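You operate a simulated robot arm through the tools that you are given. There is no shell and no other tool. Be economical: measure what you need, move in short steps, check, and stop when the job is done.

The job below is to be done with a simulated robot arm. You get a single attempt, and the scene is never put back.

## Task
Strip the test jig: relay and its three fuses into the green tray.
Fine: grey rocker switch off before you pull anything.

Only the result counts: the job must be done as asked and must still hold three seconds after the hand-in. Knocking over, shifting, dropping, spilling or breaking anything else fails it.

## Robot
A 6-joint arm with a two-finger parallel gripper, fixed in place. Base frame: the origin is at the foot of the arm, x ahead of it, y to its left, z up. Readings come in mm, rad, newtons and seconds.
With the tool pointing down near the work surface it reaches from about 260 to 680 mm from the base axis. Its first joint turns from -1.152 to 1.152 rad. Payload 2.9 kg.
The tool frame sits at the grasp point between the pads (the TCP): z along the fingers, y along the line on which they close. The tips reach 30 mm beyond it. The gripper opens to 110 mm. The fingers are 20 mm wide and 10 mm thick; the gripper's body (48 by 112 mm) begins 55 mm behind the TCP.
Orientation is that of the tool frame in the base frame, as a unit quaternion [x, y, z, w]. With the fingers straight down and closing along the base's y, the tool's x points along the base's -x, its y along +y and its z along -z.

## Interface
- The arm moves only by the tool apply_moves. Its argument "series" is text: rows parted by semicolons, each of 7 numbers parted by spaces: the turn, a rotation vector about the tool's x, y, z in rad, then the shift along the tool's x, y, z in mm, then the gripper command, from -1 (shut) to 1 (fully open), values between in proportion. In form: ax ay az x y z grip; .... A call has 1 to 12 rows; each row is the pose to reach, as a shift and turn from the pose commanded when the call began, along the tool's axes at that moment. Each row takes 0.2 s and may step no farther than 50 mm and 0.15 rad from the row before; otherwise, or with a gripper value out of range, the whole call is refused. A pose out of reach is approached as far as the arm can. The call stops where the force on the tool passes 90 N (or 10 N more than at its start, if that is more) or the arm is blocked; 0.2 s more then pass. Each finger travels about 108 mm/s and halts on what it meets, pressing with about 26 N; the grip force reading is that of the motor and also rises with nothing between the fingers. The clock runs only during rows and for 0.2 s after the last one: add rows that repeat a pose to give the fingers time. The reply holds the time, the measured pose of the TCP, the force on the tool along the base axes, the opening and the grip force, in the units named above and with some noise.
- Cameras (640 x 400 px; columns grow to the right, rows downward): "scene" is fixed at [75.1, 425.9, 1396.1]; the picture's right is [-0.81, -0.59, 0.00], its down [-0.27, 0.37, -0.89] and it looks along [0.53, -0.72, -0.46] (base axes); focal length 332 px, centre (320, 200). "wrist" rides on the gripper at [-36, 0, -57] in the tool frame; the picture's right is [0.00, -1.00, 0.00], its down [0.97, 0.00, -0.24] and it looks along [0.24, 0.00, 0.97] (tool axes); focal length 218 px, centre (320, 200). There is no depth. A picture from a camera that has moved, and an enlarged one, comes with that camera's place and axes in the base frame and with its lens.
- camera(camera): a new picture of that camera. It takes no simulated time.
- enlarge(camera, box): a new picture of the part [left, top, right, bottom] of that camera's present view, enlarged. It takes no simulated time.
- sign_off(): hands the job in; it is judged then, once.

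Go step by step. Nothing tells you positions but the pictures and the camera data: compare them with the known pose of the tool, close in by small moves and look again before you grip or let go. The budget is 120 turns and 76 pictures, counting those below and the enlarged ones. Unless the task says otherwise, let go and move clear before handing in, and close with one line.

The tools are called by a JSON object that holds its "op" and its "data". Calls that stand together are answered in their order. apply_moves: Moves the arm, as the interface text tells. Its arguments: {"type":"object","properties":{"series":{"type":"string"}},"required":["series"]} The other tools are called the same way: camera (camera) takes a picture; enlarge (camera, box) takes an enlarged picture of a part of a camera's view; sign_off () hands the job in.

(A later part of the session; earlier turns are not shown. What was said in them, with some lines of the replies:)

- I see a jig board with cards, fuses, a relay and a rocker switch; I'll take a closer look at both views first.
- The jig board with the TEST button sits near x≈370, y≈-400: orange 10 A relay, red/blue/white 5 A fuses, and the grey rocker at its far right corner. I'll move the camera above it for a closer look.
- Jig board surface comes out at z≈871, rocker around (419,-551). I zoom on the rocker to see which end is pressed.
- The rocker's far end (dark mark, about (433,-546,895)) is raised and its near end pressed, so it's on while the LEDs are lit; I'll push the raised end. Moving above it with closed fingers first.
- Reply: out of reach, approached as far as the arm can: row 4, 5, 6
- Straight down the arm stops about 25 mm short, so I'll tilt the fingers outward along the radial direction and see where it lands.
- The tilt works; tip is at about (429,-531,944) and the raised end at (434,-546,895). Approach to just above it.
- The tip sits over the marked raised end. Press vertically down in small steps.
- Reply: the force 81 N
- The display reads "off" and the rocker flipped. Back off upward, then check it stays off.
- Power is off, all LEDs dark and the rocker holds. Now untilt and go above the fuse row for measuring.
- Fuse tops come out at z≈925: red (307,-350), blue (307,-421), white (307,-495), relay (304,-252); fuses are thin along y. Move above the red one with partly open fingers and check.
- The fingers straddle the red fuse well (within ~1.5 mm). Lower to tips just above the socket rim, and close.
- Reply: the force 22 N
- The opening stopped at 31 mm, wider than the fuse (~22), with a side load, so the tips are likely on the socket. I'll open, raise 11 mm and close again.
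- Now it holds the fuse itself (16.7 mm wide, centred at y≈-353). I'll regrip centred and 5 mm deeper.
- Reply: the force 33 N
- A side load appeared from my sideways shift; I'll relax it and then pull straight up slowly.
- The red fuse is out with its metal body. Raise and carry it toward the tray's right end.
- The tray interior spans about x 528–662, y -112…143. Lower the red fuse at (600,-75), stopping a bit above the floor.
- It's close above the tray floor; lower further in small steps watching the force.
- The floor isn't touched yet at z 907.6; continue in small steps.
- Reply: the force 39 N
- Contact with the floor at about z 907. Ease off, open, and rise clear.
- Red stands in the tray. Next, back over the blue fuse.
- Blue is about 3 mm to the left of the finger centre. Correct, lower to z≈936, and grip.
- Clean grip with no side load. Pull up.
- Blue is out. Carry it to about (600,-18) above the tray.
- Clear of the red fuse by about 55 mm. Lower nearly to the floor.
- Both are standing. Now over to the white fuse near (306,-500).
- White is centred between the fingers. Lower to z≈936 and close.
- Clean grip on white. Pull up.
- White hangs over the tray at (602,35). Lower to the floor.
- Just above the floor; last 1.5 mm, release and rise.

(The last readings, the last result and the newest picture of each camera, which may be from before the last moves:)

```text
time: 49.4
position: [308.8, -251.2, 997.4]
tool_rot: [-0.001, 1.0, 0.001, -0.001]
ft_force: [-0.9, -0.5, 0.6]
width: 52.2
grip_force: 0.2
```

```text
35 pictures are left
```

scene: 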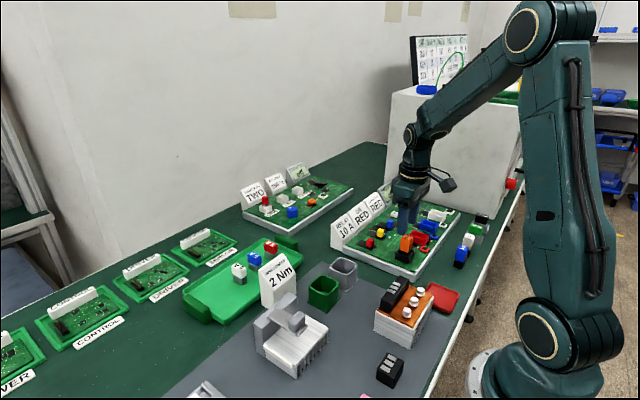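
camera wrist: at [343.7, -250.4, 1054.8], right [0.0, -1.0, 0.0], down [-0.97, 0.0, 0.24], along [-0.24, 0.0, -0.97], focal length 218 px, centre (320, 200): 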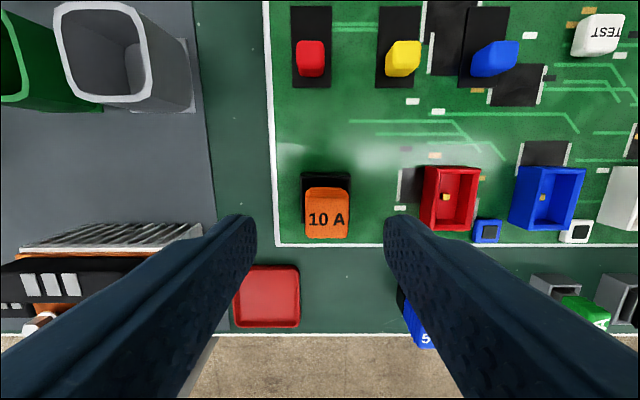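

The three fuses are in the tray. The relay is ~4 mm right of centre, about 27 mm wide; shift, lower to z≈937 and grip.

{"op": "apply_moves", "data": {"series": "0 0 0 3 -4 20 -0.05; 0 0 0 3 -4 40 -0.05; 0 0 0 3 -4 40 -0.05"}}

{"op": "camera", "data": {"camera": "wrist"}}

{"op": "enlarge", "data": {"camera": "scene", "box": [360, 204, 440, 274]}}

```text
time: 50.2
position: [303.5, -257.3, 956.6]
tool_rot: [0.001, 1.0, -0.001, 0.0]
ft_force: [0.4, 1.0, -0.5]
width: 51.9
grip_force: 0.0
```

```text
34 pictures are left
camera wrist: at [338.3, -256.1, 1013.2], right [0.0, -1.0, 0.0], down [-0.97, 0.0, 0.24], along [-0.24, 0.0, -0.97], focal length 218 px, centre (320, 200)
```

wrist: 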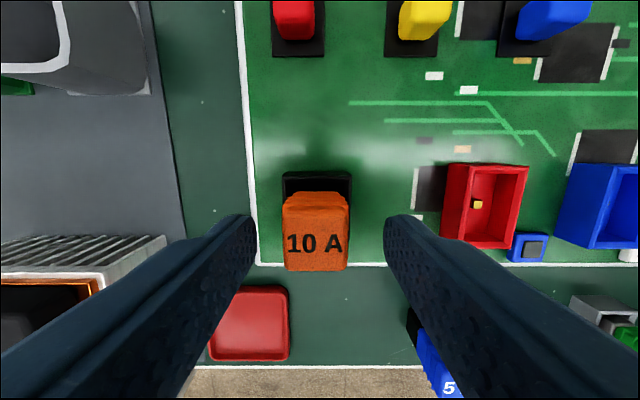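

```text
5.71 times, centred on (400, 239) of scene
camera zoom: at [75.1, 425.9, 1396.1], right [-0.81, -0.59, 0.0], down [-0.27, 0.37, -0.89], along [0.53, -0.72, -0.46], focal length 1894 px, centre (-137, -23)
```

zoom: 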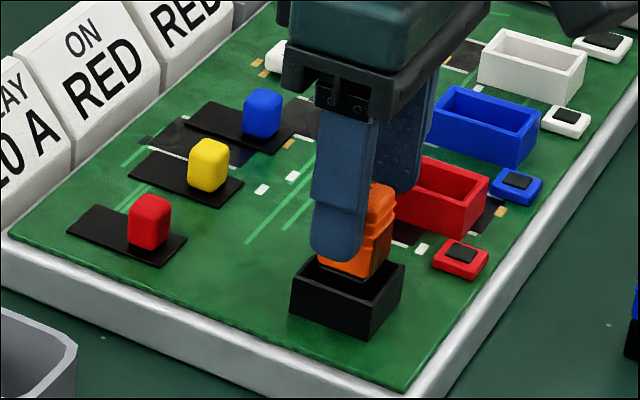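

Nearly centred (1.5 mm off). Correct, go to z≈937 and close.

{"op": "apply_moves", "data": {"series": "0 0 0 0 1.6 10 -0.05; 0 0 0 0 1.6 19 -0.05; 0 0 0 0 1.6 19 -0.05; 0 0 0 0 1.6 19 -1; 0 0 0 0 1.6 19 -1; 0 0 0 0 1.6 19 -1"}}

{"op": "enlarge", "data": {"camera": "scene", "box": [360, 204, 440, 274]}}

```text
time: 51.6
position: [304.9, -255.7, 938.6]
tool_rot: [0.0, 1.0, -0.001, 0.0]
ft_force: [0.5, 0.6, -0.3]
width: 23.3
grip_force: 25.9
```

```text
5.71 times, centred on (400, 239) of scene
camera zoom: at [75.1, 425.9, 1396.1], right [-0.81, -0.59, 0.0], down [-0.27, 0.37, -0.89], along [0.53, -0.72, -0.46], focal length 1894 px, centre (-137, -23)
```

zoom: 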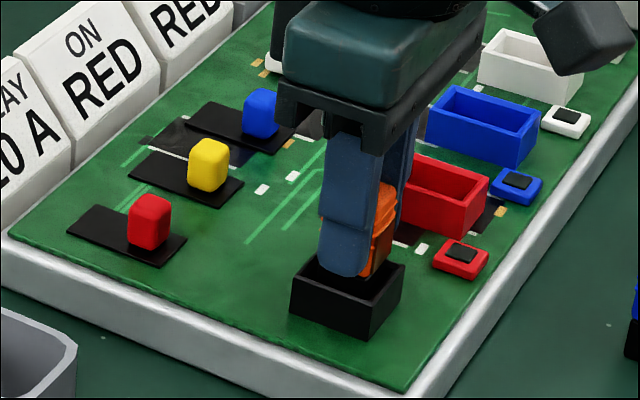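

Good grip on the relay (23 mm). Pull up and carry it to the free left side of the tray.

{"op": "apply_moves", "data": {"series": "0 0 0 0 0 -4 -1; 0 0 0 0 0 -8 -1; 0 0 0 0 0 -14 -1; 0 0 0 0 0 -22 -1; 0 0 0 0 0 -30 -1; 0 0 0 0 0 -65 -1; 0 0 0 0 0 -100 -1"}}

{"op": "enlarge", "data": {"camera": "scene", "box": [340, 154, 460, 274]}}

{"op": "apply_moves", "data": {"series": "0 0 0 -27 32 0 -1; 0 0 0 -54 64 0 -1; 0 0 0 -81 95 0 -1; 0 0 0 -108 127 0 -1; 0 0 0 -134 159 0 -1; 0 0 0 -161 190 0 -1; 0 0 0 -188 222 0 -1; 0 0 0 -215 254 0 -1; 0 0 0 -241 285 0 -1; 0 0 0 -268 317 0 -1; 0 0 0 -295 349 0 -1; 0 0 0 -295 349 0 -1"}}

{"op": "camera", "data": {"camera": "wrist"}}

```text
time: 53.2
position: [303.0, -255.9, 1041.4]
tool_rot: [0.0, 1.0, -0.001, -0.001]
ft_force: [0.0, 0.4, -0.3]
width: 23.0
grip_force: 26.0
```

```text
3.33 times, centred on (400, 214) of scene
camera zoom: at [75.1, 425.9, 1396.1], right [-0.81, -0.59, 0.0], down [-0.27, 0.37, -0.89], along [0.53, -0.72, -0.46], focal length 1105 px, centre (53, 153)
```

zoom: 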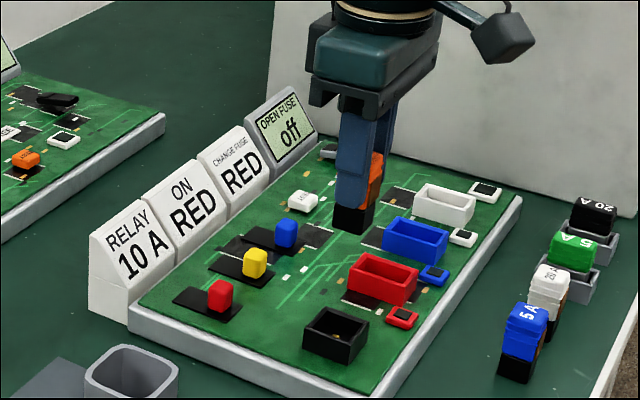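

```text
time: 55.8
position: [598.1, 95.9, 1038.8]
tool_rot: [0.0, 1.0, 0.001, -0.001]
ft_force: [-0.6, 1.0, -0.1]
width: 22.8
grip_force: 26.1
```

```text
30 pictures are left
camera wrist: at [633.9, 95.8, 1096.0], right [0.0, -1.0, 0.0], down [-0.97, 0.0, 0.24], along [-0.24, 0.0, -0.97], focal length 218 px, centre (320, 200)
```

wrist: 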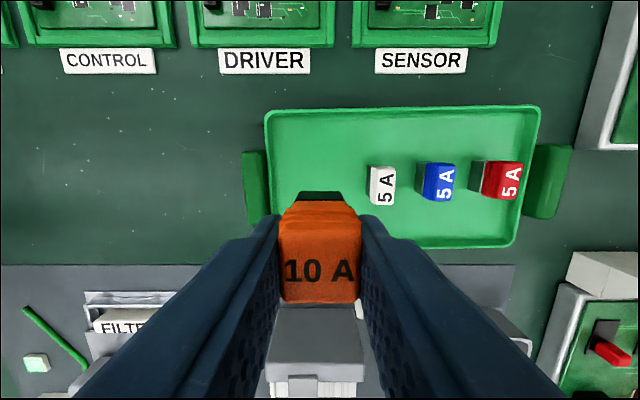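

Relay is over the free area at (598,96). Lower in stages.

{"op": "apply_moves", "data": {"series": "0 0 0 0 0 40 -1; 0 0 0 0 0 80 -1; 0 0 0 0 0 105 -1; 0 0 0 0 0 117 -1; 0 0 0 0 0 121 -1; 0 0 0 0 0 125 -1"}}

{"op": "enlarge", "data": {"camera": "scene", "box": [180, 220, 308, 310]}}

```text
time: 57.2
position: [598.8, 92.5, 914.3]
tool_rot: [0.0, 1.0, 0.0, -0.001]
ft_force: [0.0, -0.4, 0.1]
width: 23.1
grip_force: 25.8
```

```text
4.44 times, centred on (244, 265) of scene
camera zoom: at [75.1, 425.9, 1396.1], right [-0.81, -0.59, 0.0], down [-0.27, 0.37, -0.89], along [0.53, -0.72, -0.46], focal length 1473 px, centre (658, -89)
```

zoom: 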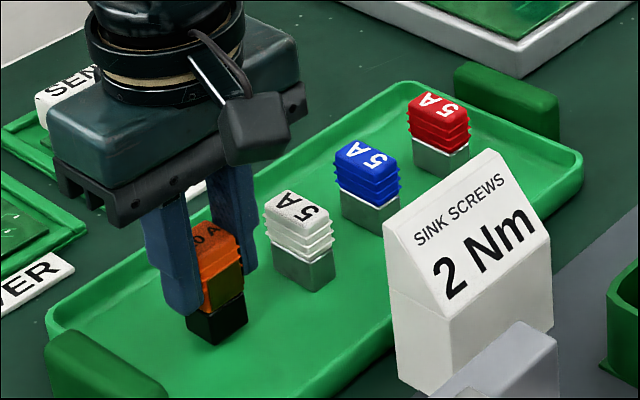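

A few millimetres remain to the floor; continue gently.

{"op": "apply_moves", "data": {"series": "0 0 0 0 0 2 -1; 0 0 0 0 0 4 -1; 0 0 0 0 0 5 -1"}}

```text
time: 58.0
position: [599.0, 92.5, 910.6]
tool_rot: [-0.001, 1.0, 0.0, 0.001]
ft_force: [-5.9, 0.9, 11.1]
width: 23.1
grip_force: 25.6
```

Light contact (11 N). Release and rise clear.

{"op": "apply_moves", "data": {"series": "0 0 0 0 0 -1 -1; 0 0 0 0 0 -1 -0.2; 0 0 0 0 0 -1 -0.2; 0 0 0 0 0 -30 -0.2; 0 0 0 0 0 -80 -0.2; 0 0 0 0 0 -125 -0.2; 0 0 0 0 0 -150 -0.2"}}

{"op": "camera", "data": {"camera": "wrist"}}

{"op": "camera", "data": {"camera": "scene"}}

{"op": "enlarge", "data": {"camera": "scene", "box": [320, 170, 500, 290]}}

```text
time: 59.6
position: [594.0, 92.5, 1059.3]
tool_rot: [0.001, 1.0, 0.0, -0.001]
ft_force: [0.4, 0.2, -0.4]
width: 43.9
grip_force: 0.1
```

```text
28 pictures are left
camera wrist: at [630.0, 92.3, 1116.5], right [0.0, -1.0, 0.0], down [-0.97, 0.0, 0.24], along [-0.24, 0.0, -0.97], focal length 218 px, centre (320, 200)
```

wrist: 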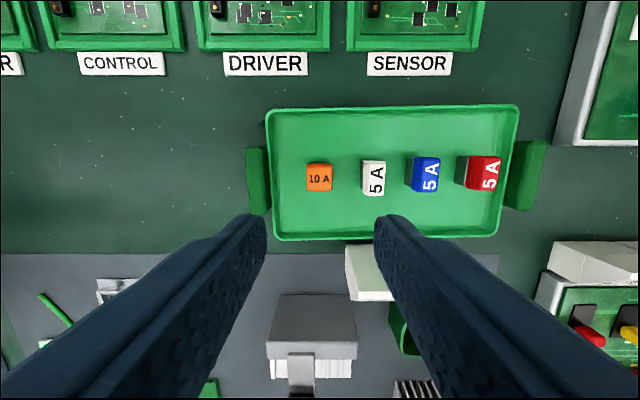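

```text
27 pictures are left
```

scene: 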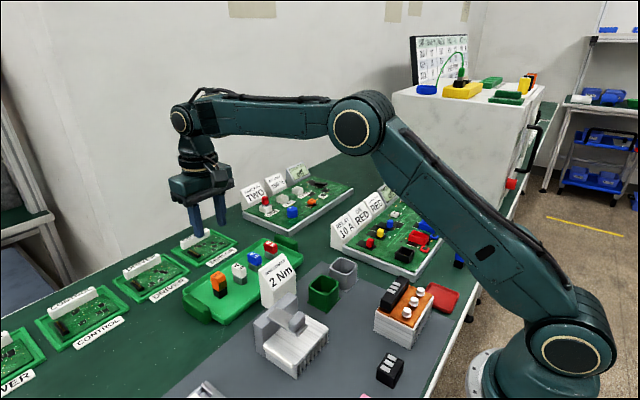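

```text
3.33 times, centred on (410, 230) of scene
camera zoom: at [75.1, 425.9, 1396.1], right [-0.81, -0.59, 0.0], down [-0.27, 0.37, -0.89], along [0.53, -0.72, -0.46], focal length 1105 px, centre (20, 100)
```

zoom: 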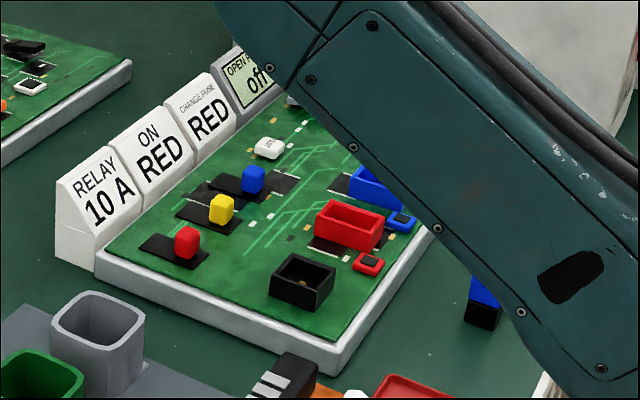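

The display still reads "off", the jig sockets are empty, and the relay and three fuses stand in the green tray with the gripper clear. Handing in.

{"op": "sign_off", "data": {}}

```text
The job is handed in.
```

The grey rocker switch was turned off first. The orange 10 A relay and its red, blue and white 5 A fuses now stand in the green tray, and the gripper is clear. On my first try at the red fuse, the fingers briefly closed on its socket. I reopened and gripped higher, and saw nothing shifted in the pictures.
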